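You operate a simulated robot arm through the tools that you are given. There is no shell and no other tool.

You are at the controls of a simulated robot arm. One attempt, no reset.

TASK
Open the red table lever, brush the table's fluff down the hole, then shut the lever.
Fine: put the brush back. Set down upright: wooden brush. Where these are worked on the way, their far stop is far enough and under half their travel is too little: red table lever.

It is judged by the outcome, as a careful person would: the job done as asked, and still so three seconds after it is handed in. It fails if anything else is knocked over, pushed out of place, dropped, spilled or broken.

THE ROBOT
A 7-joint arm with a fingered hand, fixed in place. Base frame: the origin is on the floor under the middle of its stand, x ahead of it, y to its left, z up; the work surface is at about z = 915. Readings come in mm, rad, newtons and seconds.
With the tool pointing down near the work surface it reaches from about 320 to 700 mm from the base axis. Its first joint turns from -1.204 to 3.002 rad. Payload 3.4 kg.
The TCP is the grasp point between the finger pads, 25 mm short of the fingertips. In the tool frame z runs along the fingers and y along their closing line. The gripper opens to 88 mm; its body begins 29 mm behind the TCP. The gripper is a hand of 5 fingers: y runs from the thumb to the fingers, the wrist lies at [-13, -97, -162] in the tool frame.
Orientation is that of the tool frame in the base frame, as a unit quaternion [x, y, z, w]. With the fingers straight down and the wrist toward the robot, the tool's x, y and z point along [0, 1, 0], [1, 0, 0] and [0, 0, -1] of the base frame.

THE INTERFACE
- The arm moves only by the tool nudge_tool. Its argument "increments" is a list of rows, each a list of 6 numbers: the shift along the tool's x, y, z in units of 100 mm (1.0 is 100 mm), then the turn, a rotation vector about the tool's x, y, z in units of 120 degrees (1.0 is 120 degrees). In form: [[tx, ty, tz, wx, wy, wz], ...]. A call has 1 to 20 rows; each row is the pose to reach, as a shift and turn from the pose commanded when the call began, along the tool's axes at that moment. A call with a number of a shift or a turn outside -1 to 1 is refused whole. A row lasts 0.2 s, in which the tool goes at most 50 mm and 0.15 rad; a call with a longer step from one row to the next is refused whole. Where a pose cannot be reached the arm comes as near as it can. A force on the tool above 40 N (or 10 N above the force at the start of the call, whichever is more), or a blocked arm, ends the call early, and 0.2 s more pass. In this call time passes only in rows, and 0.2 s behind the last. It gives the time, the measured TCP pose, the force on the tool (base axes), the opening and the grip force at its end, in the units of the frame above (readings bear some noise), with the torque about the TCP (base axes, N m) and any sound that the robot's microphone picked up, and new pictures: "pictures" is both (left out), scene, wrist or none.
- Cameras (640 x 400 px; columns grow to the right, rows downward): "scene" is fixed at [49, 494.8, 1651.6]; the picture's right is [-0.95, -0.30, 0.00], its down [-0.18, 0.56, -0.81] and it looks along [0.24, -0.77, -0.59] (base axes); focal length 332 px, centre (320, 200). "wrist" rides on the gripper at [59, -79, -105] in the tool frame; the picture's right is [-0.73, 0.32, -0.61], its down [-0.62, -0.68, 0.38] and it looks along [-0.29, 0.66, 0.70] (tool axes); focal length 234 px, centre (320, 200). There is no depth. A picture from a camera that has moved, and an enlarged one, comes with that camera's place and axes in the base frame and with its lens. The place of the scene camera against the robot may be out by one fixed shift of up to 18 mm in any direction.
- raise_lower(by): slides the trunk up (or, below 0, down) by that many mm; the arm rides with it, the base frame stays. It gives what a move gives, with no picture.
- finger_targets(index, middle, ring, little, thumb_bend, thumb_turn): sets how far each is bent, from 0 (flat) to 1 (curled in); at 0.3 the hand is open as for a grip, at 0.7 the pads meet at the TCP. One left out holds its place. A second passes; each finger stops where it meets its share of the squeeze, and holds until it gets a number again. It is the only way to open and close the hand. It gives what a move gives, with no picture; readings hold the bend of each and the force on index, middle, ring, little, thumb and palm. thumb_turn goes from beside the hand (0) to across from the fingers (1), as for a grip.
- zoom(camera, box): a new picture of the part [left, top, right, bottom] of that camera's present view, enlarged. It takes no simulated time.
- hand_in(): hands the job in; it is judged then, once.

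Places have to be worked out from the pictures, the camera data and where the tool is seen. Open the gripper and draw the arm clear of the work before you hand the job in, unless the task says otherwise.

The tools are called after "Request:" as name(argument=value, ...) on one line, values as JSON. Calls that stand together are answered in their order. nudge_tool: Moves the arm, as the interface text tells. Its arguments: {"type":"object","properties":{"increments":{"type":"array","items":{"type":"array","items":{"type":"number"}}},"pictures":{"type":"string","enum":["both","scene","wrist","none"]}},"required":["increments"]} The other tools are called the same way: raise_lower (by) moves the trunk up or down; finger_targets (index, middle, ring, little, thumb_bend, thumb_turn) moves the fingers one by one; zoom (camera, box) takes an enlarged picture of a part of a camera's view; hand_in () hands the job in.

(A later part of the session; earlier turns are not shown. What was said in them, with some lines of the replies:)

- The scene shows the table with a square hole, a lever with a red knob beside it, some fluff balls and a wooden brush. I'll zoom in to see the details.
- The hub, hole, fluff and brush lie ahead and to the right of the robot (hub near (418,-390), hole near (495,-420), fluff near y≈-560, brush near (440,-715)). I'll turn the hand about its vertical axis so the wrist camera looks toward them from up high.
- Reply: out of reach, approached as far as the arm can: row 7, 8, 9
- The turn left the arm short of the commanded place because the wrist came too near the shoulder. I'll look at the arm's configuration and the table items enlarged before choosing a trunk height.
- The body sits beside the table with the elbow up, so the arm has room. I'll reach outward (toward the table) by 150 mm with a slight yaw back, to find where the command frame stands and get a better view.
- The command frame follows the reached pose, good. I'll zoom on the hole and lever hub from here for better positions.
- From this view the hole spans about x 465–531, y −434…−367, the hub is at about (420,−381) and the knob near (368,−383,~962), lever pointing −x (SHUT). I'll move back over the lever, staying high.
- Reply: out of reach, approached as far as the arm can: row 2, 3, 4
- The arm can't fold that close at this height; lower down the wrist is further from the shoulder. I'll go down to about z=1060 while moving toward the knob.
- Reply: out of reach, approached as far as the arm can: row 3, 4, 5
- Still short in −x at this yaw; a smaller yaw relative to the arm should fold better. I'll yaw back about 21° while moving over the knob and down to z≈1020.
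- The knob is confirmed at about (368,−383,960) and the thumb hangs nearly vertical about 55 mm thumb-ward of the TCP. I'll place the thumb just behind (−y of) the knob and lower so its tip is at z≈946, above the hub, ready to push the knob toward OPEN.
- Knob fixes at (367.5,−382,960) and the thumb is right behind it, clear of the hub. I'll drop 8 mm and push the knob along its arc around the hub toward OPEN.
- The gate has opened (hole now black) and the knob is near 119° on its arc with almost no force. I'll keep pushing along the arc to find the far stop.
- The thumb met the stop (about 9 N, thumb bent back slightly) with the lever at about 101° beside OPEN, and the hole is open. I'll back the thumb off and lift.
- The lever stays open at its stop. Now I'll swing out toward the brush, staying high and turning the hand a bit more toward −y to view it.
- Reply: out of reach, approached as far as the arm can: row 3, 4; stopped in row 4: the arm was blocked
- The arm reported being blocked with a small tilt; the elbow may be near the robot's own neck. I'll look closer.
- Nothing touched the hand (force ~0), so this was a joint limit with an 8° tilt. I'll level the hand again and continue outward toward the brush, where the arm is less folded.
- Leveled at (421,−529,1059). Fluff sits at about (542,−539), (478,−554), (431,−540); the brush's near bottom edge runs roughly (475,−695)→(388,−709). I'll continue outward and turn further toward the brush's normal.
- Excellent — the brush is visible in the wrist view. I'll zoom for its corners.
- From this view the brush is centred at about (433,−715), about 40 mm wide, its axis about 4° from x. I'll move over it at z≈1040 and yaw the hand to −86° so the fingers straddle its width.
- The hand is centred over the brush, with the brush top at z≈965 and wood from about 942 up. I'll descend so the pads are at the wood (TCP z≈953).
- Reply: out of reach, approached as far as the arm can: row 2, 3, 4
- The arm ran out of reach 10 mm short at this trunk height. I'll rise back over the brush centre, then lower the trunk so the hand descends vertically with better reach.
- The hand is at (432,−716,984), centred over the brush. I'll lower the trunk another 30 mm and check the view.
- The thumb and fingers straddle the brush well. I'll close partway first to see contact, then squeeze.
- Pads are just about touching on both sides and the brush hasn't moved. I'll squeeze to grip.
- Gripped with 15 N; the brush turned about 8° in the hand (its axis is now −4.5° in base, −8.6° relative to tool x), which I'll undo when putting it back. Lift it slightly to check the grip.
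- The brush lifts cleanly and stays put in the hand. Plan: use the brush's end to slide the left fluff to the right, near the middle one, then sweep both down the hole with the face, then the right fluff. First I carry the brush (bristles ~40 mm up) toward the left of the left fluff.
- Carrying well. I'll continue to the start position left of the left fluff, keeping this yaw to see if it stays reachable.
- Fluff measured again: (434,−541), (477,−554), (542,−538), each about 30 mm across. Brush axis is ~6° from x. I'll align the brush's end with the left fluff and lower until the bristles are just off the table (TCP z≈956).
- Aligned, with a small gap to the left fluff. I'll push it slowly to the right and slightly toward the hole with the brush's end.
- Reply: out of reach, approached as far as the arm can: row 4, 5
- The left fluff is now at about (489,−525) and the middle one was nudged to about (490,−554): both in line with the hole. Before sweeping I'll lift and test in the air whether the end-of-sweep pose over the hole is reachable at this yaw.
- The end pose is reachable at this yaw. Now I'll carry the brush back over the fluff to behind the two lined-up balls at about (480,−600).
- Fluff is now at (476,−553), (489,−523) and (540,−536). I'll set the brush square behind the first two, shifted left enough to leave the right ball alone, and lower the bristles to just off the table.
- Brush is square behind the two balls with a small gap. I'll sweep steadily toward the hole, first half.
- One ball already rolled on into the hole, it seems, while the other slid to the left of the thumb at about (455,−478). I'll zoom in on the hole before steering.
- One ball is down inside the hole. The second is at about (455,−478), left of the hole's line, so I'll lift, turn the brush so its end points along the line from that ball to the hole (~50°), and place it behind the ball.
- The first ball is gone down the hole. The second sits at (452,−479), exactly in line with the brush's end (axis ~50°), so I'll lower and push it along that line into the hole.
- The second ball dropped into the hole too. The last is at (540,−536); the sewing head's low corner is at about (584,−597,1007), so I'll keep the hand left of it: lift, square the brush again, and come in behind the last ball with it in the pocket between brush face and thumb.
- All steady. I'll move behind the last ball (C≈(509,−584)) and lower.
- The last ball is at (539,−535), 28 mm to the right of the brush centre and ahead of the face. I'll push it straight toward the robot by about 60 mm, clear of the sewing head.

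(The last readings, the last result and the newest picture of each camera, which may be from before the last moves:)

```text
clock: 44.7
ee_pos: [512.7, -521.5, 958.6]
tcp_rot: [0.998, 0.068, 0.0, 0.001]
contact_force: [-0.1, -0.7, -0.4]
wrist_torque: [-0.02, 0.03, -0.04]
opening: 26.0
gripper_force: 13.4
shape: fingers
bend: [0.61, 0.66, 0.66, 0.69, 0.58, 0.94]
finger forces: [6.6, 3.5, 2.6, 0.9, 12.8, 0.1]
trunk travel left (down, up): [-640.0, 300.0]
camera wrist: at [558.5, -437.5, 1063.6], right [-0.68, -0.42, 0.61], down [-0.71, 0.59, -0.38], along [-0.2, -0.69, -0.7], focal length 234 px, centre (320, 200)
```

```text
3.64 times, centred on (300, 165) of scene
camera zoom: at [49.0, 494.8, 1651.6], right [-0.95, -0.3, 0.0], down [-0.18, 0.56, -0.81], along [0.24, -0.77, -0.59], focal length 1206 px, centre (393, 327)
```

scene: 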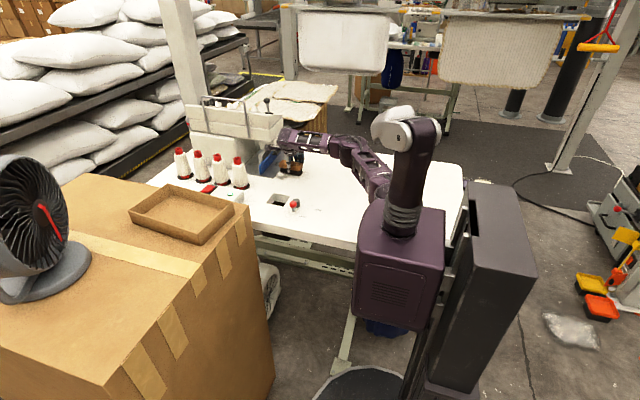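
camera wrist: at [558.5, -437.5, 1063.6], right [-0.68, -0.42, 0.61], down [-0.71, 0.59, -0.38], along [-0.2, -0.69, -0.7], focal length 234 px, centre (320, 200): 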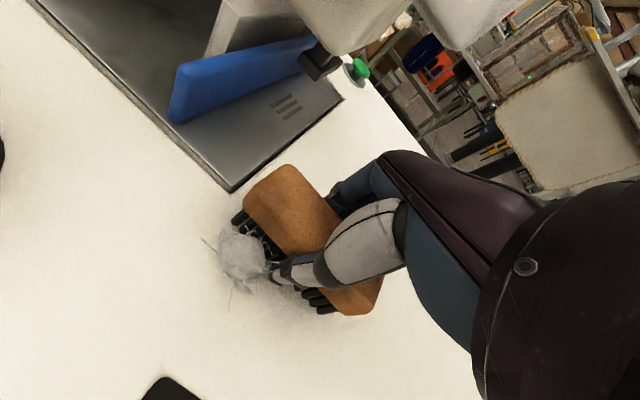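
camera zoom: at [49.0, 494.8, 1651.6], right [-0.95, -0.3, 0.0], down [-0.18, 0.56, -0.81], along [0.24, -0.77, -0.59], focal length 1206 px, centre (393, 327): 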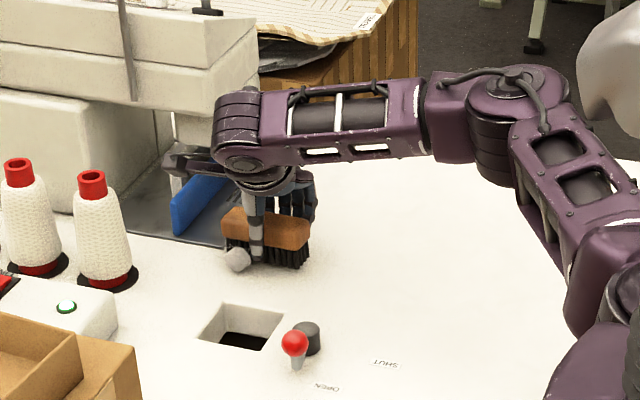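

The ball is now at about (539,−493), nestled between bristles and thumb. I'll back off a few mm and pivot the brush around it so the face pushes toward the hole.

Request:
nudge_tool(increments=[[0.0, 0.05, 0.01, 0, 0, 0], [0.04, 0.09, 0.015, 0, 0, -0.06], [0.09, 0.12, 0.015, 0, 0, -0.12], [0.135, 0.145, 0.015, 0, 0, -0.18], [0.18, 0.16, 0.015, 0, 0, -0.24], [0.217, 0.172, 0.015, 0, 0, -0.298]], pictures="both")

Request:
zoom(camera="scene", box=[230, 110, 370, 220])

```text
clock: 46.1
ee_pos: [533.2, -536.7, 955.9]
tcp_rot: [0.928, 0.373, -0.001, 0.001]
contact_force: [0.2, 0.2, -0.8]
wrist_torque: [-0.02, -0.02, -0.04]
opening: 26.0
gripper_force: 13.2
shape: fingers
bend: [0.61, 0.66, 0.66, 0.69, 0.58, 0.94]
finger forces: [6.6, 3.4, 2.7, 0.9, 12.7, 0.0]
trunk travel left (down, up): [-640.0, 300.0]
camera wrist: at [521.7, -440.8, 1061.6], right [-0.3, -0.73, 0.61], down [-0.92, 0.06, -0.38], along [0.25, -0.68, -0.7], focal length 234 px, centre (320, 200)
```

scene: 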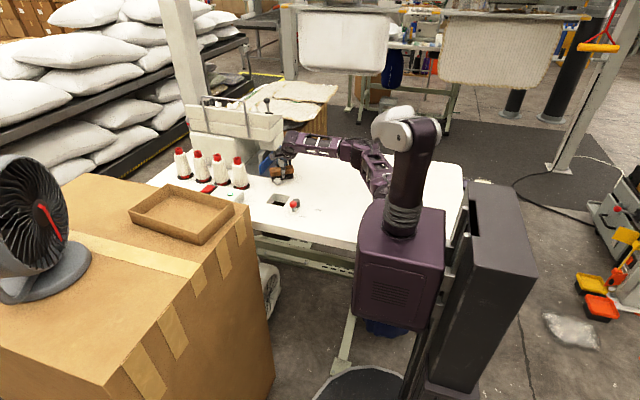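
wrist: 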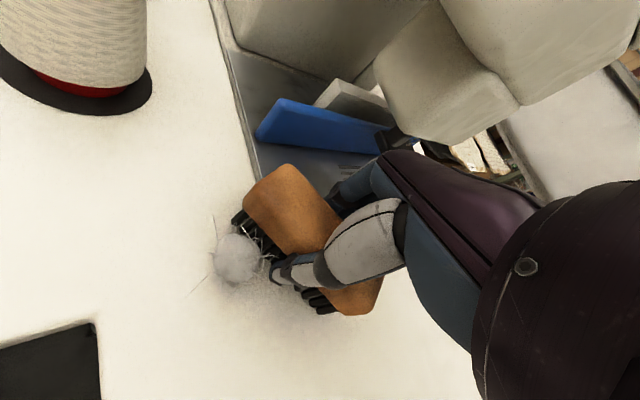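

```text
3.64 times, centred on (300, 165) of scene
camera zoom: at [49.0, 494.8, 1651.6], right [-0.95, -0.3, 0.0], down [-0.18, 0.56, -0.81], along [0.24, -0.77, -0.59], focal length 1206 px, centre (393, 327)
```

zoom: 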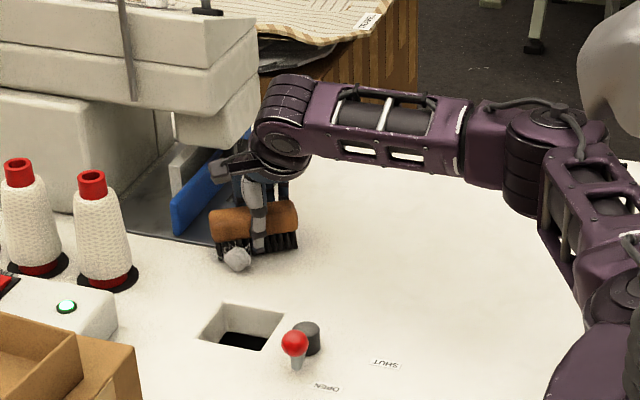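

The ball (538,−493) sits in the pocket, with the face now angled toward the hole. I'll push about 90 mm toward the hole centre.

Request:
nudge_tool(increments=[[0.032, -0.095, 0, 0, 0, 0], [0.065, -0.19, 0, 0, 0, 0], [0.097, -0.284, 0, 0, 0, 0], [0.129, -0.379, 0, 0, 0, 0], [0.162, -0.473, 0, 0, 0, 0], [0.194, -0.568, 0, 0, 0, 0], [0.226, -0.663, 0, 0, 0, 0], [0.259, -0.757, 0, 0, 0, 0], [0.291, -0.852, 0, 0, 0, 0]], pictures="both")

Request:
zoom(camera="scene", box=[230, 110, 370, 220])

```text
clock: 48.1
ee_pos: [496.9, -455.0, 954.7]
tcp_rot: [0.928, 0.371, 0.0, 0.0]
contact_force: [-0.4, -0.4, -0.5]
wrist_torque: [0.01, 0.0, -0.03]
opening: 25.8
gripper_force: 12.4
shape: fingers
bend: [0.61, 0.66, 0.67, 0.69, 0.58, 0.94]
finger forces: [6.7, 3.6, 2.6, 0.9, 12.7, 0.0]
trunk travel left (down, up): [-640.0, 300.0]
camera wrist: at [484.3, -358.4, 1061.2], right [-0.3, -0.73, 0.61], down [-0.92, 0.06, -0.38], along [0.24, -0.68, -0.7], focal length 234 px, centre (320, 200)
```

scene: 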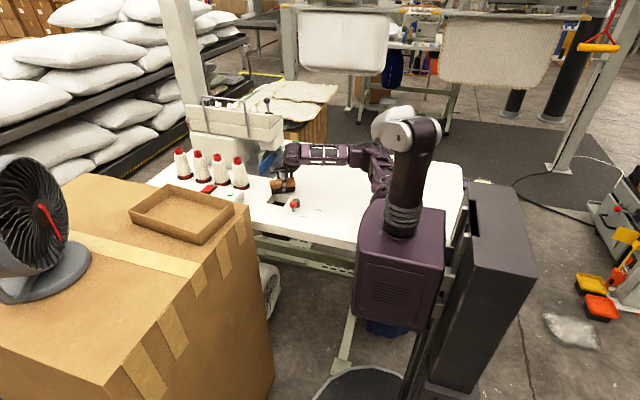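
wrist: 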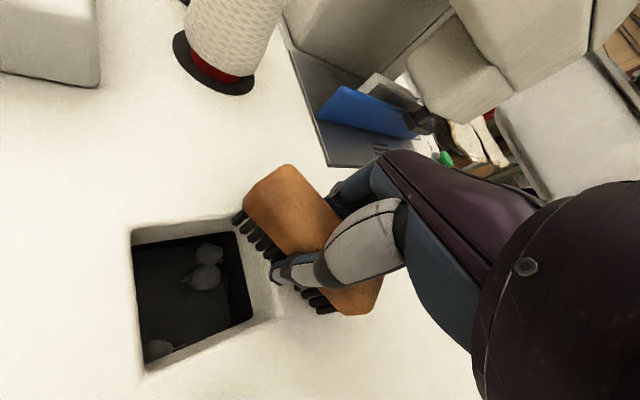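

```text
3.64 times, centred on (300, 165) of scene
camera zoom: at [49.0, 494.8, 1651.6], right [-0.95, -0.3, 0.0], down [-0.18, 0.56, -0.81], along [0.24, -0.77, -0.59], focal length 1206 px, centre (393, 327)
```

zoom: 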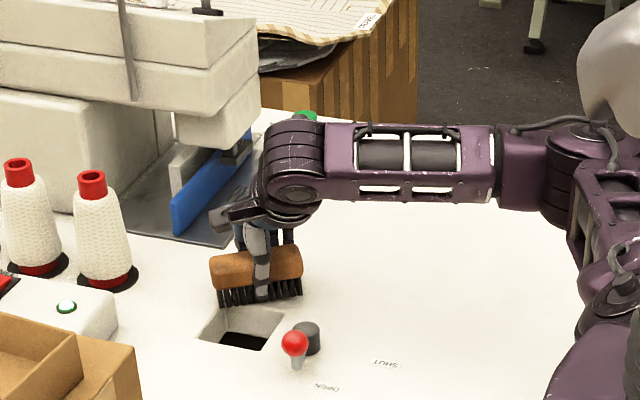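

All three balls seem to lie down in the hole. I'll zoom to confirm, and check that none cling to the bristles or remain on the table.

Request:
zoom(camera="wrist", box=[110, 190, 330, 390])

```text
2.00 times, centred on (220, 290) of wrist
camera zoom: at [484.3, -358.4, 1061.2], right [-0.3, -0.73, 0.61], down [-0.92, 0.06, -0.38], along [0.24, -0.68, -0.7], focal length 468 px, centre (520, 20)
```

zoom: 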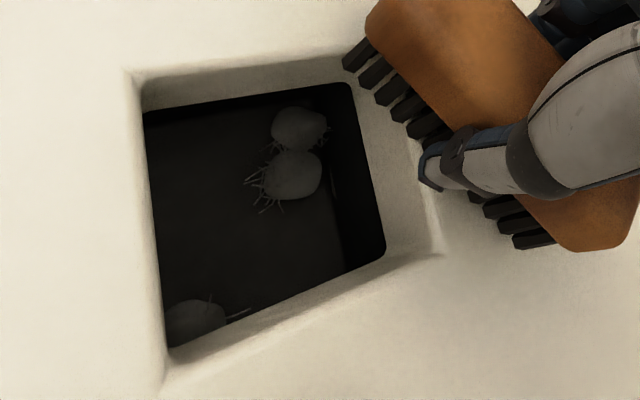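

All three fluff balls are down the hole. The brush hasn't shifted in the hand. I'll lift and carry it back toward its place, turning the yaw on the way.

Request:
nudge_tool(increments=[[0, 0, -0.15, 0, 0, 0], [0, 0, -0.32, 0, 0, 0], [0, 0, -0.46, 0, 0, 0], [-0.18, 0.12, -0.46, 0, 0, 0.03], [-0.37, 0.24, -0.46, 0, 0, 0.06], [-0.55, 0.36, -0.46, 0, 0, 0.09], [-0.73, 0.478, -0.46, 0, 0, 0.12]], pictures="wrist")

```text
clock: 49.7
ee_pos: [477.3, -541.8, 1002.9]
tcp_rot: [0.968, 0.252, -0.001, 0.0]
contact_force: [0.5, -1.0, -0.6]
wrist_torque: [-0.01, 0.02, -0.01]
opening: 26.2
gripper_force: 13.1
shape: fingers
bend: [0.61, 0.66, 0.67, 0.69, 0.58, 0.94]
finger forces: [6.6, 3.5, 2.5, 0.9, 12.6, 0.1]
trunk travel left (down, up): [-640.0, 300.0]
camera wrist: at [489.2, -444.9, 1108.4], right [-0.48, -0.64, 0.61], down [-0.88, 0.29, -0.38], along [0.07, -0.72, -0.7], focal length 234 px, centre (320, 200)
```

wrist: 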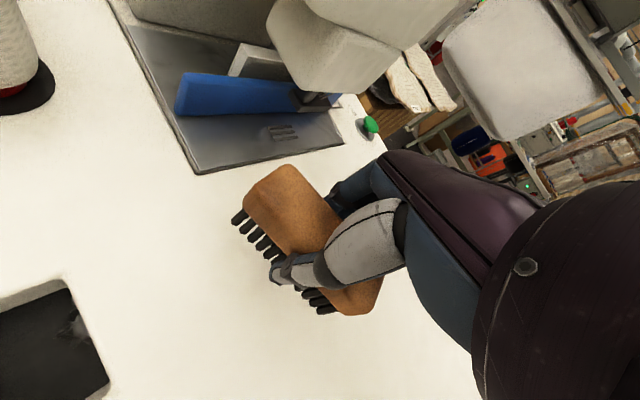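

The table is clear of fluff. Continuing back toward the brush's place.

Request:
nudge_tool(increments=[[-0.16, 0.16, 0, 0, 0, 0.025], [-0.32, 0.32, 0, 0, 0, 0.05], [-0.48, 0.48, 0, 0, 0, 0.075], [-0.646, 0.648, 0, 0, 0, 0.1]], pictures="none")

```text
clock: 50.7
ee_pos: [451.4, -627.7, 1004.3]
tcp_rot: [0.989, 0.149, -0.001, 0.0]
contact_force: [-0.7, 0.1, -0.8]
wrist_torque: [-0.05, -0.01, -0.02]
opening: 25.9
gripper_force: 13.4
shape: fingers
bend: [0.61, 0.66, 0.67, 0.69, 0.58, 0.94]
finger forces: [6.6, 3.5, 2.6, 0.9, 12.6, 0.0]
trunk travel left (down, up): [-640.0, 300.0]
```

Now the final stretch over the brush's original place, at z≈1004.

Request:
nudge_tool(increments=[[-0.11, 0.2, 0, 0, 0, 0.01], [-0.22, 0.4, 0, 0, 0, 0.02], [-0.335, 0.6, 0, 0, 0, 0.03], [-0.449, 0.785, 0, 0, 0, 0.039]], pictures="both")

```text
clock: 51.7
ee_pos: [431.6, -716.5, 1002.0]
tcp_rot: [0.994, 0.11, -0.001, 0.0]
contact_force: [-0.2, -0.3, -0.4]
wrist_torque: [0.0, 0.02, -0.01]
opening: 25.7
gripper_force: 13.0
shape: fingers
bend: [0.61, 0.66, 0.67, 0.69, 0.58, 0.94]
finger forces: [6.6, 3.6, 2.6, 1.0, 12.7, 0.0]
trunk travel left (down, up): [-640.0, 300.0]
camera wrist: at [472.4, -627.9, 1107.3], right [-0.64, -0.47, 0.61], down [-0.76, 0.53, -0.38], along [-0.14, -0.71, -0.69], focal length 234 px, centre (320, 200)
```

scene: 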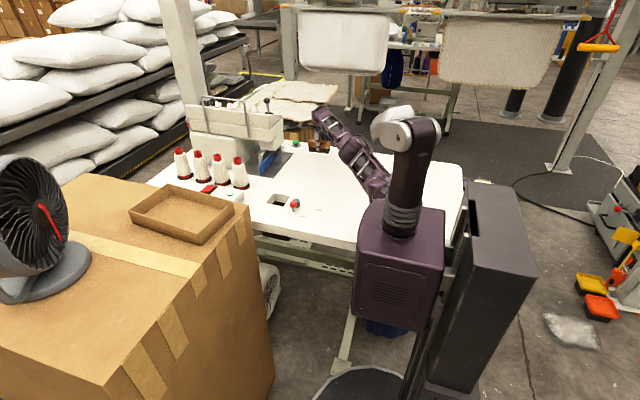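
wrist: 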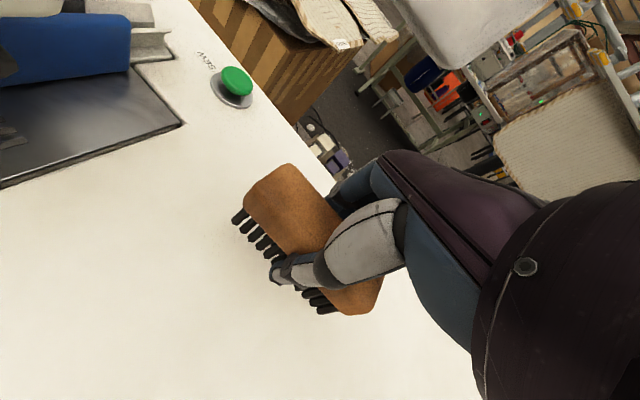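

Over its place with the original orientation restored. I'll lower to just above the table first.

Request:
nudge_tool(increments=[[0, 0, 0.15, 0, 0, 0], [0, 0, 0.3, 0, 0, 0], [0, 0, 0.4, 0, 0, 0], [0, 0, 0.45, 0, 0, 0]], pictures="wrist")

Request:
zoom(camera="scene", box=[280, 110, 360, 180])

```text
clock: 52.7
ee_pos: [433.6, -717.2, 957.7]
tcp_rot: [0.994, 0.109, -0.001, 0.0]
contact_force: [0.3, -0.5, -0.2]
wrist_torque: [0.0, 0.01, -0.01]
opening: 26.0
gripper_force: 13.3
shape: fingers
bend: [0.61, 0.66, 0.67, 0.69, 0.58, 0.94]
finger forces: [6.6, 3.5, 2.6, 0.9, 12.6, 0.0]
trunk travel left (down, up): [-640.0, 300.0]
camera wrist: at [473.4, -628.4, 1062.5], right [-0.64, -0.47, 0.61], down [-0.76, 0.53, -0.38], along [-0.14, -0.7, -0.7], focal length 234 px, centre (320, 200)
```

wrist: 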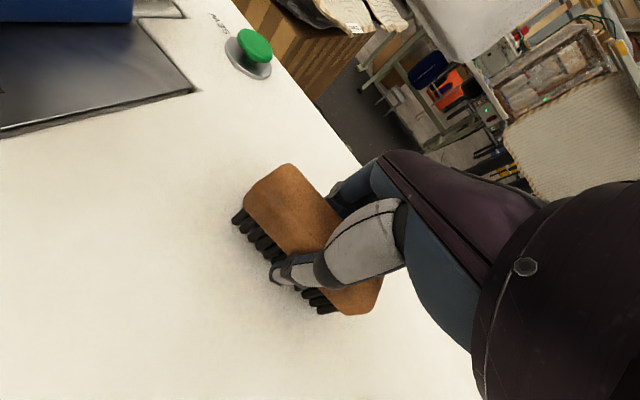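

```text
5.71 times, centred on (320, 145) of scene
camera zoom: at [49.0, 494.8, 1651.6], right [-0.95, -0.3, 0.0], down [-0.18, 0.56, -0.81], along [0.24, -0.77, -0.59], focal length 1896 px, centre (320, 514)
```

zoom: 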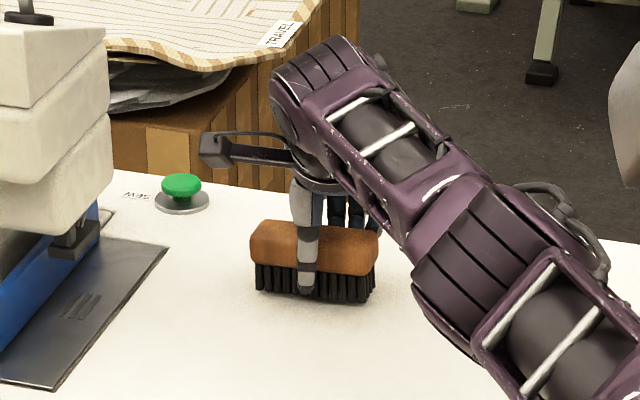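

I'll measure the brush's present placement against the original before setting it down.

Request:
zoom(camera="wrist", box=[200, 120, 440, 360])

```text
1.67 times, centred on (320, 240) of wrist
camera zoom: at [473.4, -628.4, 1062.5], right [-0.64, -0.47, 0.61], down [-0.76, 0.53, -0.38], along [-0.14, -0.7, -0.7], focal length 390 px, centre (320, 133)
```

zoom: 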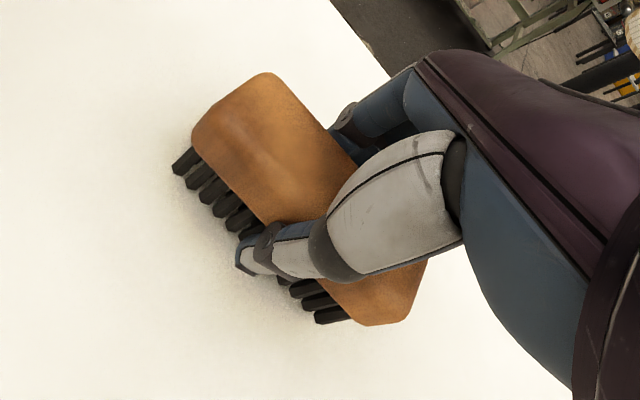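

It is within about 3 mm of its original place. I'll shift that last bit (−2, +3 mm) and lower until the bristles touch.

Request:
nudge_tool(increments=[[-0.013, -0.034, 0.0, 0, 0, -0.006], [-0.013, -0.034, 0.02, 0, 0, -0.006], [-0.013, -0.034, 0.033, 0, 0, -0.006], [-0.013, -0.034, 0.042, 0, 0, -0.006]], pictures="none")

```text
clock: 53.7
ee_pos: [430.4, -714.0, 953.6]
tcp_rot: [0.993, 0.116, 0.0, 0.0]
contact_force: [-0.4, -0.2, -0.4]
wrist_torque: [-0.04, -0.02, -0.02]
opening: 25.5
gripper_force: 13.2
shape: fingers
bend: [0.61, 0.66, 0.67, 0.69, 0.58, 0.94]
finger forces: [6.7, 3.6, 2.6, 0.6, 12.8, 0.0]
trunk travel left (down, up): [-640.0, 300.0]
```

No contact force yet; I'll ease down another 1–1.5 mm.

Request:
nudge_tool(increments=[[0, 0, 0.006, 0, 0, 0], [0, 0, 0.012, 0, 0, 0]], pictures="none")

Request:
zoom(camera="scene", box=[280, 110, 360, 180])

Request:
zoom(camera="wrist", box=[200, 120, 440, 360])

```text
clock: 54.3
ee_pos: [428.9, -713.6, 952.9]
tcp_rot: [0.993, 0.116, 0.001, 0.001]
contact_force: [0.8, -0.2, 1.0]
wrist_torque: [0.02, -0.04, 0.01]
opening: 25.7
gripper_force: 13.3
shape: fingers
bend: [0.61, 0.66, 0.67, 0.69, 0.58, 0.94]
finger forces: [6.4, 3.6, 3.0, 0.9, 13.0, 0.1]
trunk travel left (down, up): [-640.0, 300.0]
```

```text
5.71 times, centred on (320, 145) of scene
camera zoom: at [49.0, 494.8, 1651.6], right [-0.95, -0.3, 0.0], down [-0.18, 0.56, -0.81], along [0.24, -0.77, -0.59], focal length 1896 px, centre (320, 514)
```

zoom: 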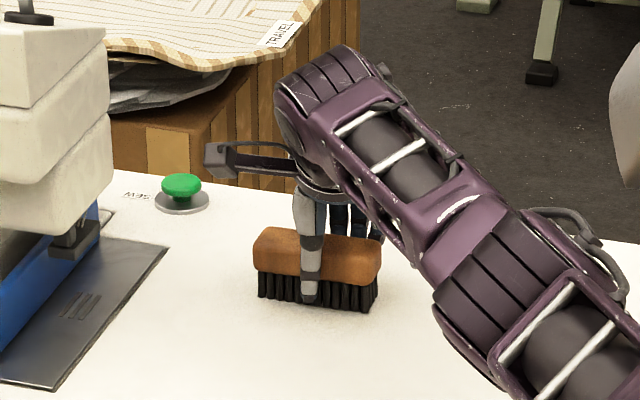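

```text
1.67 times, centred on (320, 240) of wrist
camera zoom: at [468.9, -624.4, 1057.5], right [-0.63, -0.48, 0.61], down [-0.76, 0.52, -0.38], along [-0.13, -0.71, -0.7], focal length 390 px, centre (320, 133)
```

zoom: 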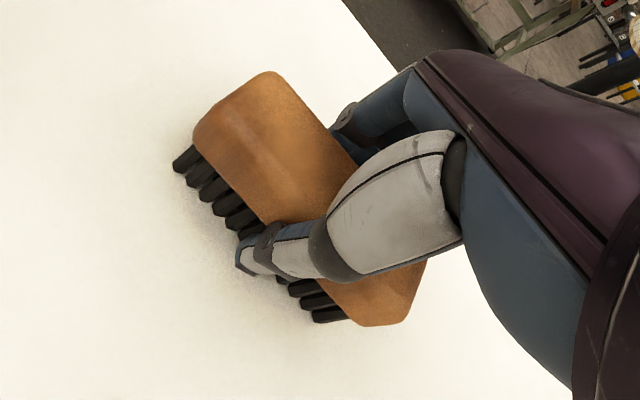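

The brush touches the table and matches its original place in the scene view. I'll open the hand.

Request:
finger_targets(index=0.3, middle=0.3, ring=0.3, little=0.3, thumb_bend=0.3)

Request:
zoom(camera="scene", box=[280, 110, 360, 180])

Request:
zoom(camera="wrist", box=[200, 120, 440, 360])

```text
clock: 55.3
ee_pos: [429.2, -714.5, 952.8]
tcp_rot: [0.993, 0.115, 0.0, 0.0]
contact_force: [-0.7, 0.9, 0.4]
wrist_torque: [-0.03, 0.0, 0.01]
opening: 84.5
gripper_force: 0.0
shape: fingers
bend: [0.3, 0.3, 0.3, 0.3, 0.3, 0.97]
finger forces: [0.0, 0.1, 0.0, 0.0, 0.0, 0.0]
trunk travel left (down, up): [-640.0, 300.0]
```

```text
5.71 times, centred on (320, 145) of scene
camera zoom: at [49.0, 494.8, 1651.6], right [-0.95, -0.3, 0.0], down [-0.18, 0.56, -0.81], along [0.24, -0.77, -0.59], focal length 1896 px, centre (320, 514)
```

zoom: 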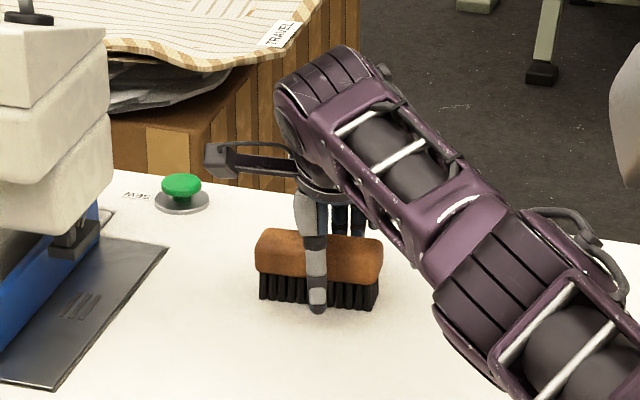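

```text
1.67 times, centred on (320, 240) of wrist
camera zoom: at [468.9, -624.4, 1057.2], right [-0.63, -0.48, 0.61], down [-0.76, 0.52, -0.38], along [-0.13, -0.71, -0.7], focal length 390 px, centre (320, 133)
```

zoom: 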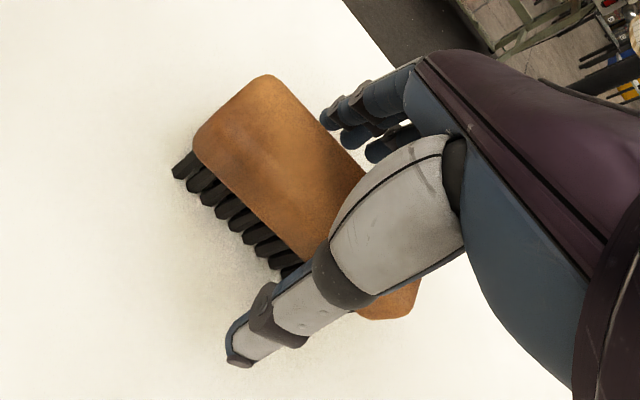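

The brush stands upright on its bristles at its original spot. I'll raise the trunk back by 85 mm, which lifts the hand straight up off the brush.

Request:
raise_lower(by=85)

Request:
nudge_tool(increments=[[0, 0, -0.1, 0, 0, 0]], pictures="both")

Request:
zoom(camera="scene", box=[240, 110, 360, 210])

```text
clock: 56.5
ee_pos: [430.1, -714.3, 1035.9]
tcp_rot: [0.993, 0.115, 0.0, 0.0]
contact_force: [1.2, 0.0, 0.6]
wrist_torque: [-0.01, -0.01, -0.02]
opening: 84.5
gripper_force: 0.3
shape: fingers
bend: [0.3, 0.3, 0.3, 0.3, 0.3, 0.97]
finger forces: [0.0, 0.0, 0.1, 0.0, 0.0, 0.0]
trunk travel left (down, up): [-725.0, 215.0]
```

```text
clock: 56.9
ee_pos: [428.0, -713.7, 1046.0]
tcp_rot: [0.993, 0.116, 0.0, 0.0]
contact_force: [0.2, 0.0, 0.1]
wrist_torque: [-0.02, 0.03, 0.0]
opening: 84.4
gripper_force: 0.1
shape: fingers
bend: [0.3, 0.3, 0.3, 0.3, 0.3, 0.97]
finger forces: [0.1, 0.1, 0.0, 0.0, 0.1, 0.1]
trunk travel left (down, up): [-725.0, 215.0]
camera wrist: at [468.3, -624.0, 1151.8], right [-0.63, -0.48, 0.61], down [-0.76, 0.52, -0.38], along [-0.13, -0.71, -0.7], focal length 234 px, centre (320, 200)
```

scene: 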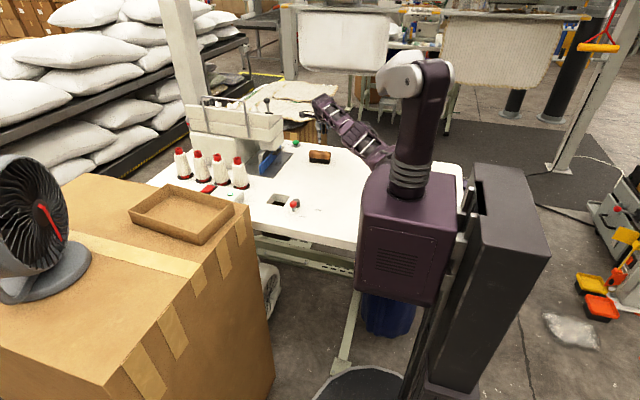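
wrist: 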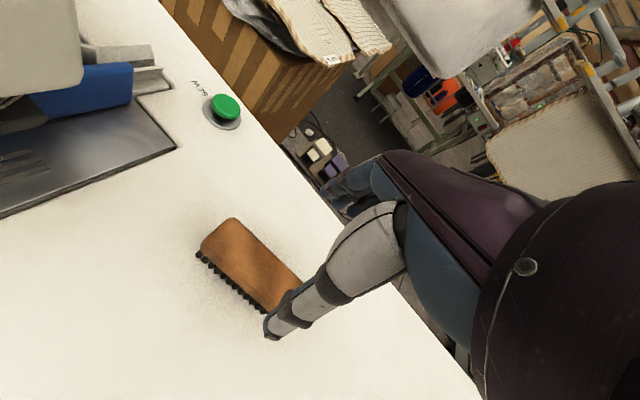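

```text
4.00 times, centred on (300, 160) of scene
camera zoom: at [49.0, 494.8, 1651.6], right [-0.95, -0.3, 0.0], down [-0.18, 0.56, -0.81], along [0.24, -0.77, -0.59], focal length 1327 px, centre (400, 360)
```

zoom: 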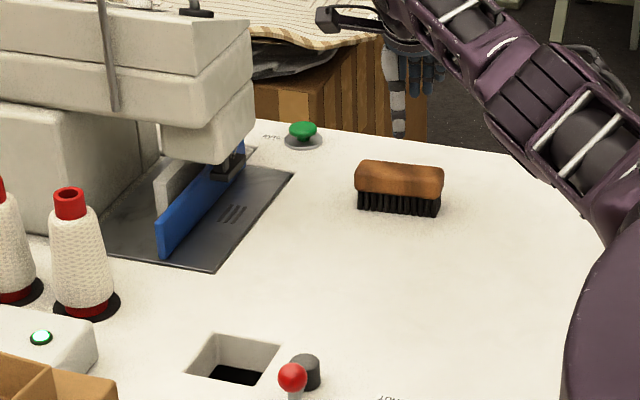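

The brush looks identical to its original placement. Now back to the lever: I'll retreat in stages, turning the hand back toward yaw −30°.

Request:
nudge_tool(increments=[[0.08, -0.2, 0, 0, 0, -0.03], [0.16, -0.42, 0, 0, 0, -0.065], [0.24, -0.63, 0, 0, 0, -0.1], [0.321, -0.835, 0, 0, 0, -0.13]], pictures="none")

```text
clock: 57.9
ee_pos: [443.3, -624.9, 1047.6]
tcp_rot: [0.968, 0.249, 0.0, 0.0]
contact_force: [0.9, 0.2, -0.3]
wrist_torque: [0.01, 0.0, 0.01]
opening: 84.5
gripper_force: 0.1
shape: fingers
bend: [0.3, 0.3, 0.3, 0.3, 0.3, 0.97]
finger forces: [0.0, 0.1, 0.0, 0.0, 0.0, 0.0]
trunk travel left (down, up): [-725.0, 215.0]
```

Good. Next stage inward with more yaw back.

Request:
nudge_tool(increments=[[0.12, -0.19, 0.03, 0, 0, -0.045], [0.25, -0.38, 0.06, 0, 0, -0.09], [0.37, -0.57, 0.09, 0, 0, -0.135], [0.495, -0.754, 0.12, 0, 0, -0.175]], pictures="none")

```text
clock: 58.9
ee_pos: [449.0, -532.8, 1035.0]
tcp_rot: [0.907, 0.422, 0.0, 0.0]
contact_force: [-0.2, -0.2, 0.4]
wrist_torque: [0.01, 0.0, -0.01]
opening: 84.4
gripper_force: 0.1
shape: fingers
bend: [0.3, 0.3, 0.3, 0.3, 0.3, 0.97]
finger forces: [0.0, 0.1, 0.0, 0.0, 0.0, 0.0]
trunk travel left (down, up): [-725.0, 215.0]
```

Continuing inward to near the hole.

Request:
nudge_tool(increments=[[0.2, -0.1, 0.04, 0, 0, -0.02], [0.4, -0.2, 0.08, 0, 0, -0.04], [0.6, -0.3, 0.12, 0, 0, -0.06], [0.809, -0.406, 0.15, 0, 0, -0.083]], pictures="both")

```text
clock: 59.9
ee_pos: [471.9, -447.2, 1020.1]
tcp_rot: [0.866, 0.5, 0.0, 0.0]
contact_force: [-0.5, -0.6, -0.2]
wrist_torque: [0.0, -0.03, -0.03]
opening: 84.4
gripper_force: 0.1
shape: fingers
bend: [0.3, 0.3, 0.3, 0.3, 0.3, 0.97]
finger forces: [0.0, 0.0, 0.0, 0.1, 0.0, 0.1]
trunk travel left (down, up): [-725.0, 215.0]
camera wrist: at [433.0, -358.0, 1125.0], right [-0.09, -0.79, 0.61], down [-0.9, -0.2, -0.38], along [0.42, -0.58, -0.7], focal length 234 px, centre (320, 200)
```

scene: 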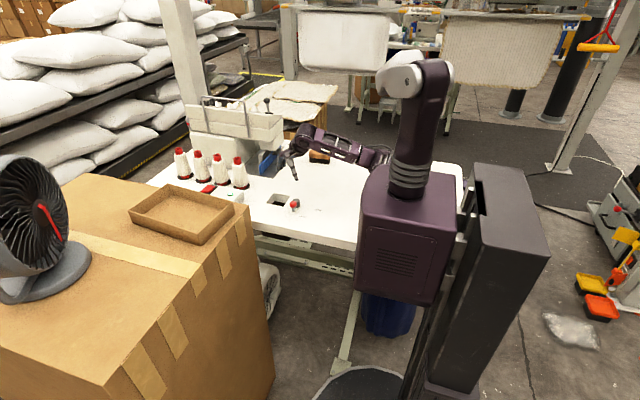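
wrist: 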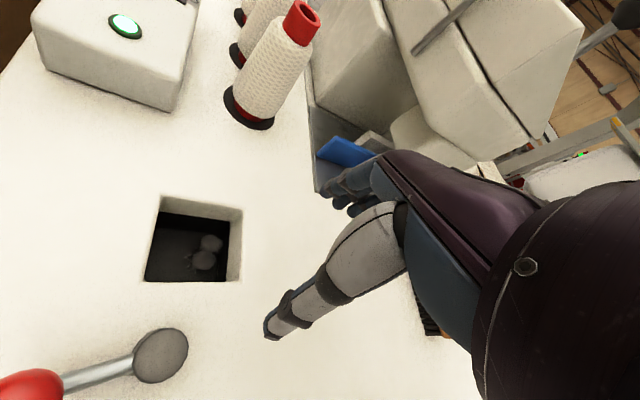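

All three fluff balls are visible below the hole. I'll move so the thumb stands on the hole side of the knob, still above it.

Request:
nudge_tool(increments=[[0.23, -0.09, 0, 0, 0, 0], [0.46, -0.18, 0, 0, 0, 0], [0.69, -0.27, 0, 0, 0, 0], [0.915, -0.355, 0, 0, 0, 0]], pictures="both")

Request:
zoom(camera="scene", box=[250, 150, 350, 225])

```text
clock: 60.9
ee_pos: [487.8, -349.6, 1019.8]
tcp_rot: [0.867, 0.498, 0.0, 0.001]
contact_force: [-0.1, -0.9, -0.1]
wrist_torque: [0.01, 0.0, -0.04]
opening: 84.5
gripper_force: 0.0
shape: fingers
bend: [0.3, 0.3, 0.3, 0.3, 0.3, 0.97]
finger forces: [0.0, 0.0, 0.0, 0.1, 0.0, 0.0]
trunk travel left (down, up): [-725.0, 215.0]
camera wrist: at [449.0, -258.9, 1125.0], right [-0.09, -0.79, 0.61], down [-0.9, -0.2, -0.38], along [0.42, -0.58, -0.69], focal length 234 px, centre (320, 200)
```

scene: 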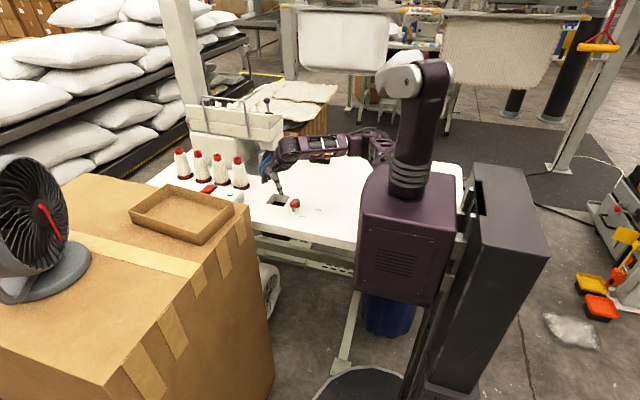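
wrist: 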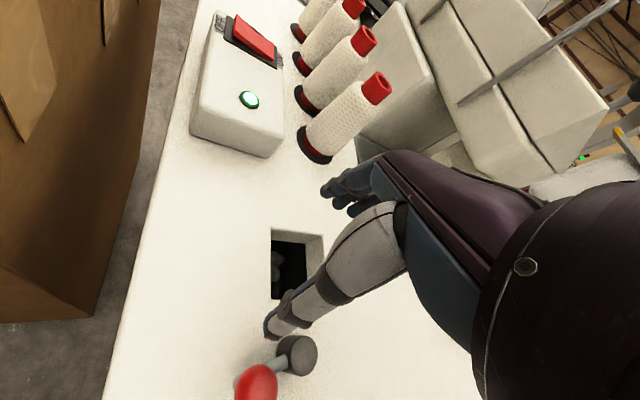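

```text
5.33 times, centred on (300, 188) of scene
camera zoom: at [49.0, 494.8, 1651.6], right [-0.95, -0.3, 0.0], down [-0.18, 0.56, -0.81], along [0.24, -0.77, -0.59], focal length 1769 px, centre (427, 267)
```

zoom: 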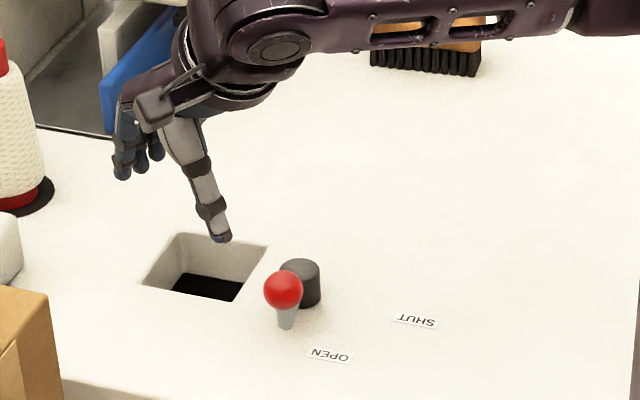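

The thumb is at the hole side of the knob, which stands at about (411,−332). I'll descend and push the knob back along its arc toward SHUT, about half way first.

Request:
nudge_tool(increments=[[0, 0, 0.2, 0, 0, 0], [0, 0, 0.37, 0, 0, 0], [0, 0, 0.475, 0, 0, 0], [-0.086, -0.089, 0.475, 0, 0, 0], [-0.115, -0.15, 0.475, 0, 0, 0], [-0.144, -0.208, 0.475, 0, 0, 0], [-0.19, -0.262, 0.475, 0, 0, 0], [-0.241, -0.318, 0.475, 0, 0, 0], [-0.3, -0.36, 0.475, 0, 0, 0], [-0.364, -0.401, 0.475, 0, 0, 0]], pictures="both")

Request:
zoom(camera="scene", box=[250, 150, 350, 225])

```text
clock: 63.1
ee_pos: [432.6, -363.4, 972.0]
tcp_rot: [0.867, 0.498, 0.0, 0.0]
contact_force: [0.6, 0.1, -0.2]
wrist_torque: [0.0, -0.01, -0.01]
opening: 84.4
gripper_force: 0.4
shape: fingers
bend: [0.3, 0.3, 0.3, 0.3, 0.3, 0.97]
finger forces: [0.0, 0.0, 0.0, 0.0, 0.3, 0.1]
trunk travel left (down, up): [-725.0, 215.0]
camera wrist: at [393.8, -272.4, 1076.9], right [-0.09, -0.79, 0.61], down [-0.9, -0.2, -0.38], along [0.42, -0.58, -0.7], focal length 234 px, centre (320, 200)
```

scene: 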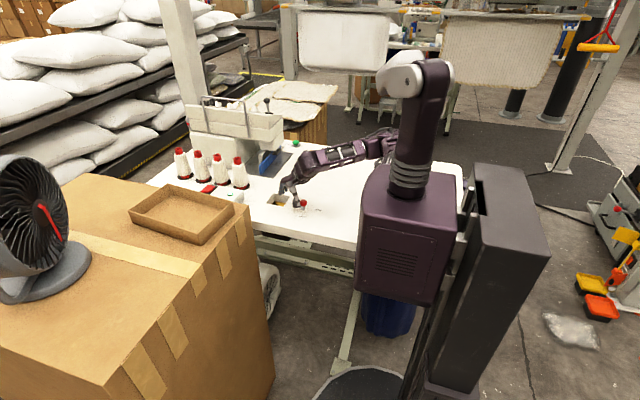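
wrist: 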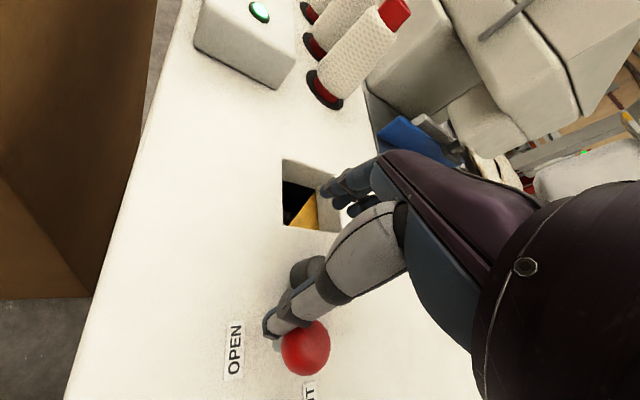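

```text
5.33 times, centred on (300, 188) of scene
camera zoom: at [49.0, 494.8, 1651.6], right [-0.95, -0.3, 0.0], down [-0.18, 0.56, -0.81], along [0.24, -0.77, -0.59], focal length 1769 px, centre (427, 267)
```

zoom: 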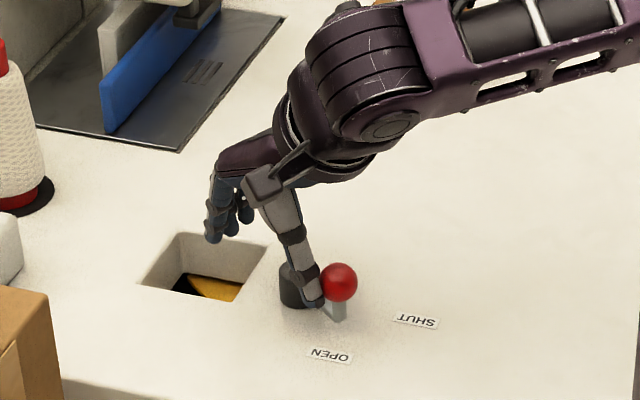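

The gate is swinging shut, knob at about 144° on its arc. I'll continue pushing to the SHUT stop.

Request:
nudge_tool(increments=[[-0.07, -0.024, 0, 0, 0, 0], [-0.139, -0.048, 0, 0, 0, 0], [-0.2, -0.055, 0, 0, 0, 0], [-0.257, -0.06, 0, 0, 0, 0], [-0.3, -0.057, 0, 0, 0, 0], [-0.335, -0.053, 0, 0, 0, 0], [-0.36, -0.05, 0, 0, 0, 0]], pictures="both")

Request:
zoom(camera="scene", box=[250, 150, 350, 225])

```text
clock: 64.7
ee_pos: [410.7, -390.5, 973.7]
tcp_rot: [0.867, 0.499, 0.0, -0.001]
contact_force: [1.3, 1.3, -0.2]
wrist_torque: [-0.01, -0.01, -0.11]
opening: 84.5
gripper_force: 0.7
shape: fingers
bend: [0.3, 0.3, 0.3, 0.3, 0.3, 0.96]
finger forces: [0.0, 0.0, 0.0, 0.0, 1.6, 0.0]
trunk travel left (down, up): [-725.0, 215.0]
camera wrist: at [371.1, -300.6, 1077.7], right [-0.09, -0.79, 0.61], down [-0.9, -0.2, -0.38], along [0.42, -0.58, -0.7], focal length 234 px, centre (320, 200)
```

scene: 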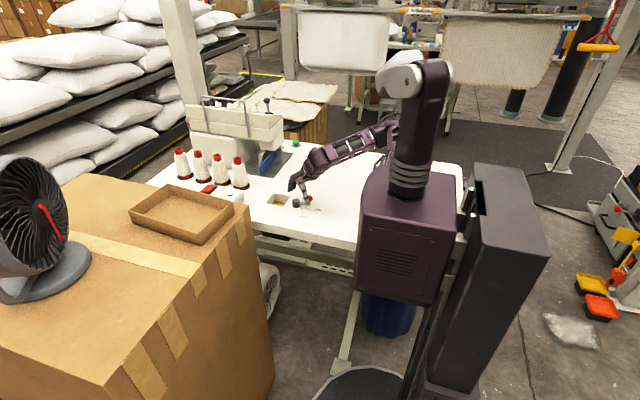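
wrist: 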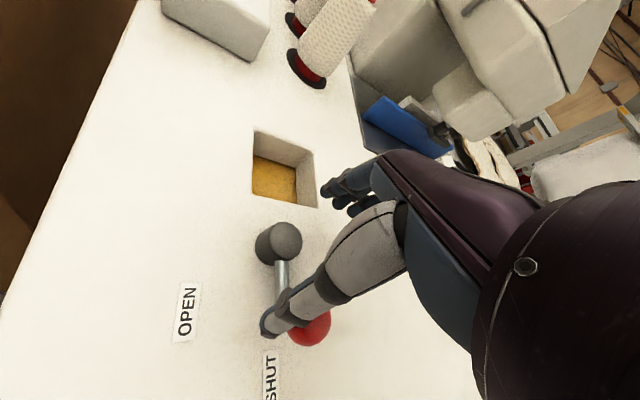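

```text
5.33 times, centred on (300, 188) of scene
camera zoom: at [49.0, 494.8, 1651.6], right [-0.95, -0.3, 0.0], down [-0.18, 0.56, -0.81], along [0.24, -0.77, -0.59], focal length 1769 px, centre (427, 267)
```

zoom: 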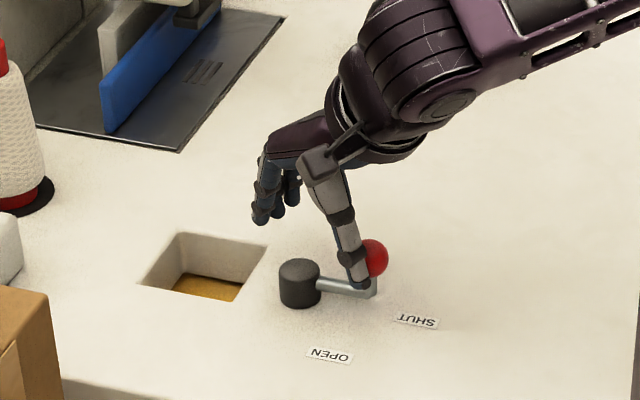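

The hole is fully covered by the yellow gate and force begins to rise. A few more mm to make sure it's seated on its stop.

Request:
nudge_tool(increments=[[-0.026, 0.015, 0, 0, 0, 0], [-0.05, 0.03, 0, 0, 0, 0]], pictures="none")

```text
clock: 65.3
ee_pos: [409.9, -395.3, 972.8]
tcp_rot: [0.867, 0.499, 0.0, 0.0]
contact_force: [1.0, 4.9, -1.0]
wrist_torque: [0.01, -0.04, -0.2]
opening: 86.9
gripper_force: 2.4
shape: fingers
bend: [0.3, 0.3, 0.3, 0.3, 0.28, 0.94]
finger forces: [0.1, 0.0, 0.1, 0.0, 4.6, 0.0]
trunk travel left (down, up): [-725.0, 215.0]
```

About 5 N against the stop: the lever is fully shut. I'll back the thumb off and lift away.

Request:
nudge_tool(increments=[[0.08, -0.045, 0, 0, 0, 0], [0.15, -0.085, 0, 0, 0, 0], [0.15, -0.085, -0.25, 0, 0, 0], [0.15, -0.085, -0.5, 0, 0, 0], [0.15, -0.05, -0.75, 0, 0, 0]], pictures="both")

Request:
zoom(camera="scene", box=[240, 125, 360, 225])

```text
clock: 66.5
ee_pos: [412.7, -379.2, 1046.0]
tcp_rot: [0.867, 0.499, 0.0, 0.0]
contact_force: [0.1, -0.2, -0.4]
wrist_torque: [0.03, 0.01, 0.0]
opening: 84.6
gripper_force: 0.1
shape: fingers
bend: [0.3, 0.3, 0.3, 0.3, 0.3, 0.97]
finger forces: [0.0, 0.1, 0.0, 0.1, 0.1, 0.0]
trunk travel left (down, up): [-725.0, 215.0]
camera wrist: at [373.9, -289.3, 1151.6], right [-0.09, -0.79, 0.61], down [-0.9, -0.2, -0.38], along [0.42, -0.58, -0.7], focal length 234 px, centre (320, 200)
```

scene: 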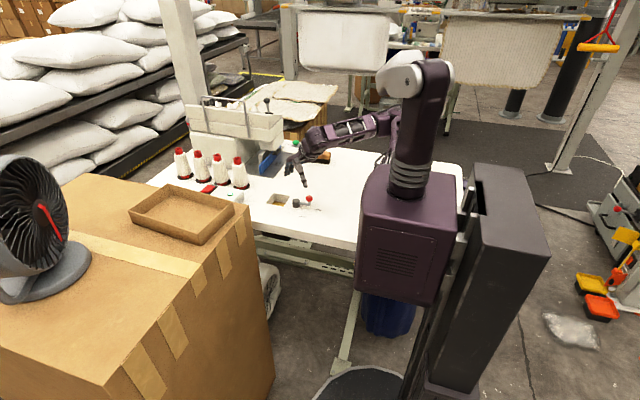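
wrist: 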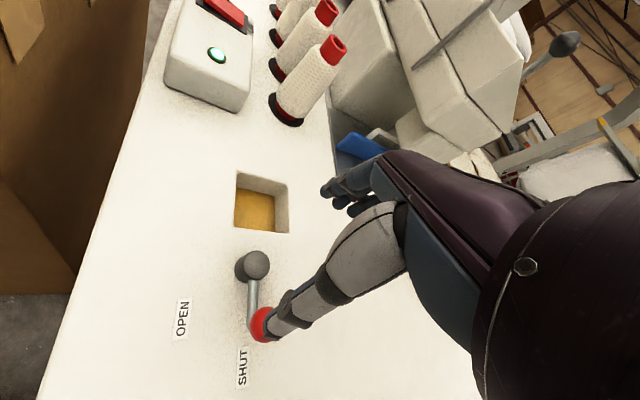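

```text
4.00 times, centred on (300, 175) of scene
camera zoom: at [49.0, 494.8, 1651.6], right [-0.95, -0.3, 0.0], down [-0.18, 0.56, -0.81], along [0.24, -0.77, -0.59], focal length 1327 px, centre (400, 300)
```

zoom: 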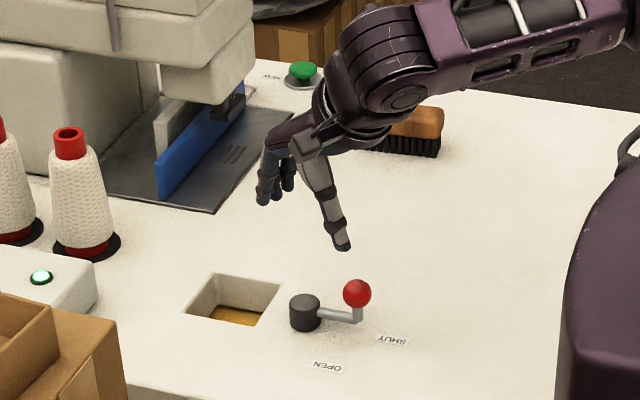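

The lever is back in its original SHUT pose, the hole is covered, and the brush is in place. I'll draw the arm up and clear toward its starting pose.

Request:
nudge_tool(increments=[[0.12, 0.02, -0.2, 0, 0, -0.04], [0.25, 0.045, -0.4, 0, 0, -0.08], [0.38, 0.07, -0.6, 0, 0, -0.12], [0.51, 0.09, -0.8, 0, 0, -0.16], [0.635, 0.116, -0.94, 0, 0, -0.2]], pictures="both")

Request:
zoom(camera="scene", box=[220, 120, 380, 230])

```text
clock: 67.7
ee_pos: [455.5, -331.8, 1141.5]
tcp_rot: [0.744, 0.668, 0.0, -0.001]
contact_force: [0.2, 0.1, 1.2]
wrist_torque: [0.0, 0.02, 0.01]
opening: 84.8
gripper_force: 0.1
shape: fingers
bend: [0.3, 0.3, 0.3, 0.3, 0.3, 0.97]
finger forces: [0.1, 0.0, 0.0, 0.0, 0.0, 0.0]
trunk travel left (down, up): [-725.0, 215.0]
camera wrist: at [384.0, -265.6, 1247.0], right [0.24, -0.76, 0.61], down [-0.74, -0.55, -0.38], along [0.62, -0.36, -0.7], focal length 234 px, centre (320, 200)
```

scene: 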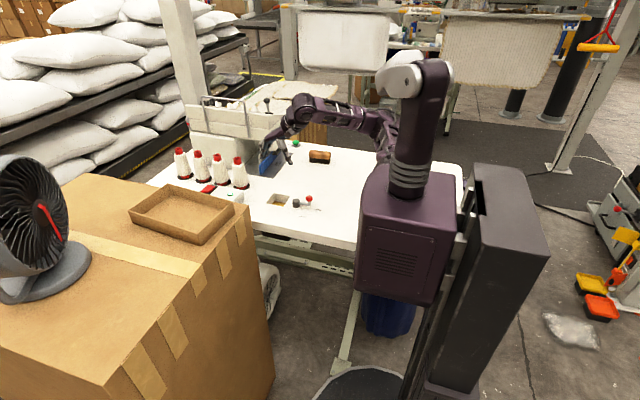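
wrist: 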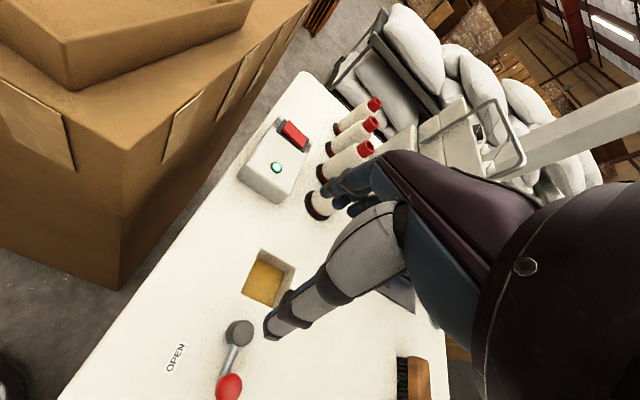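

```text
3.64 times, centred on (300, 175) of scene
camera zoom: at [49.0, 494.8, 1651.6], right [-0.95, -0.3, 0.0], down [-0.18, 0.56, -0.81], along [0.24, -0.77, -0.59], focal length 1206 px, centre (393, 291)
```

zoom: 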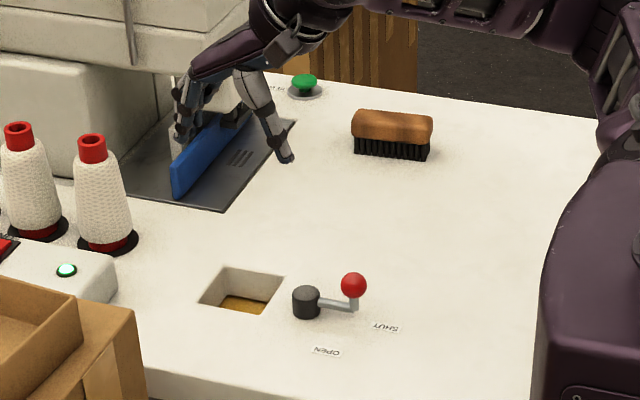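

Everything checks out. The table is clear of fluff, the hole is covered with the lever on SHUT, and the brush stands upright where it was. The hand is open and clear of the work, so I'm handing in.

Request:
hand_in()

```text
The job is handed in.
```

The job is done and handed in.

- **Lever:** I pushed it open to its far stop. Once the fluff was down the hole I pushed it back to its SHUT stop. The gate covers the hole again.
- **Fluff:** All three balls went down the hole. I saw them lying below it before shutting the lever, and none were left on the table.
- **Brush:** It stands upright on its bristles where it was at the start, to within a few millimetres by the camera views.

The hand is open and drawn up clear of the table. I saw nothing else knocked over or moved in the last pictures. The judging result wasn't shown to me.
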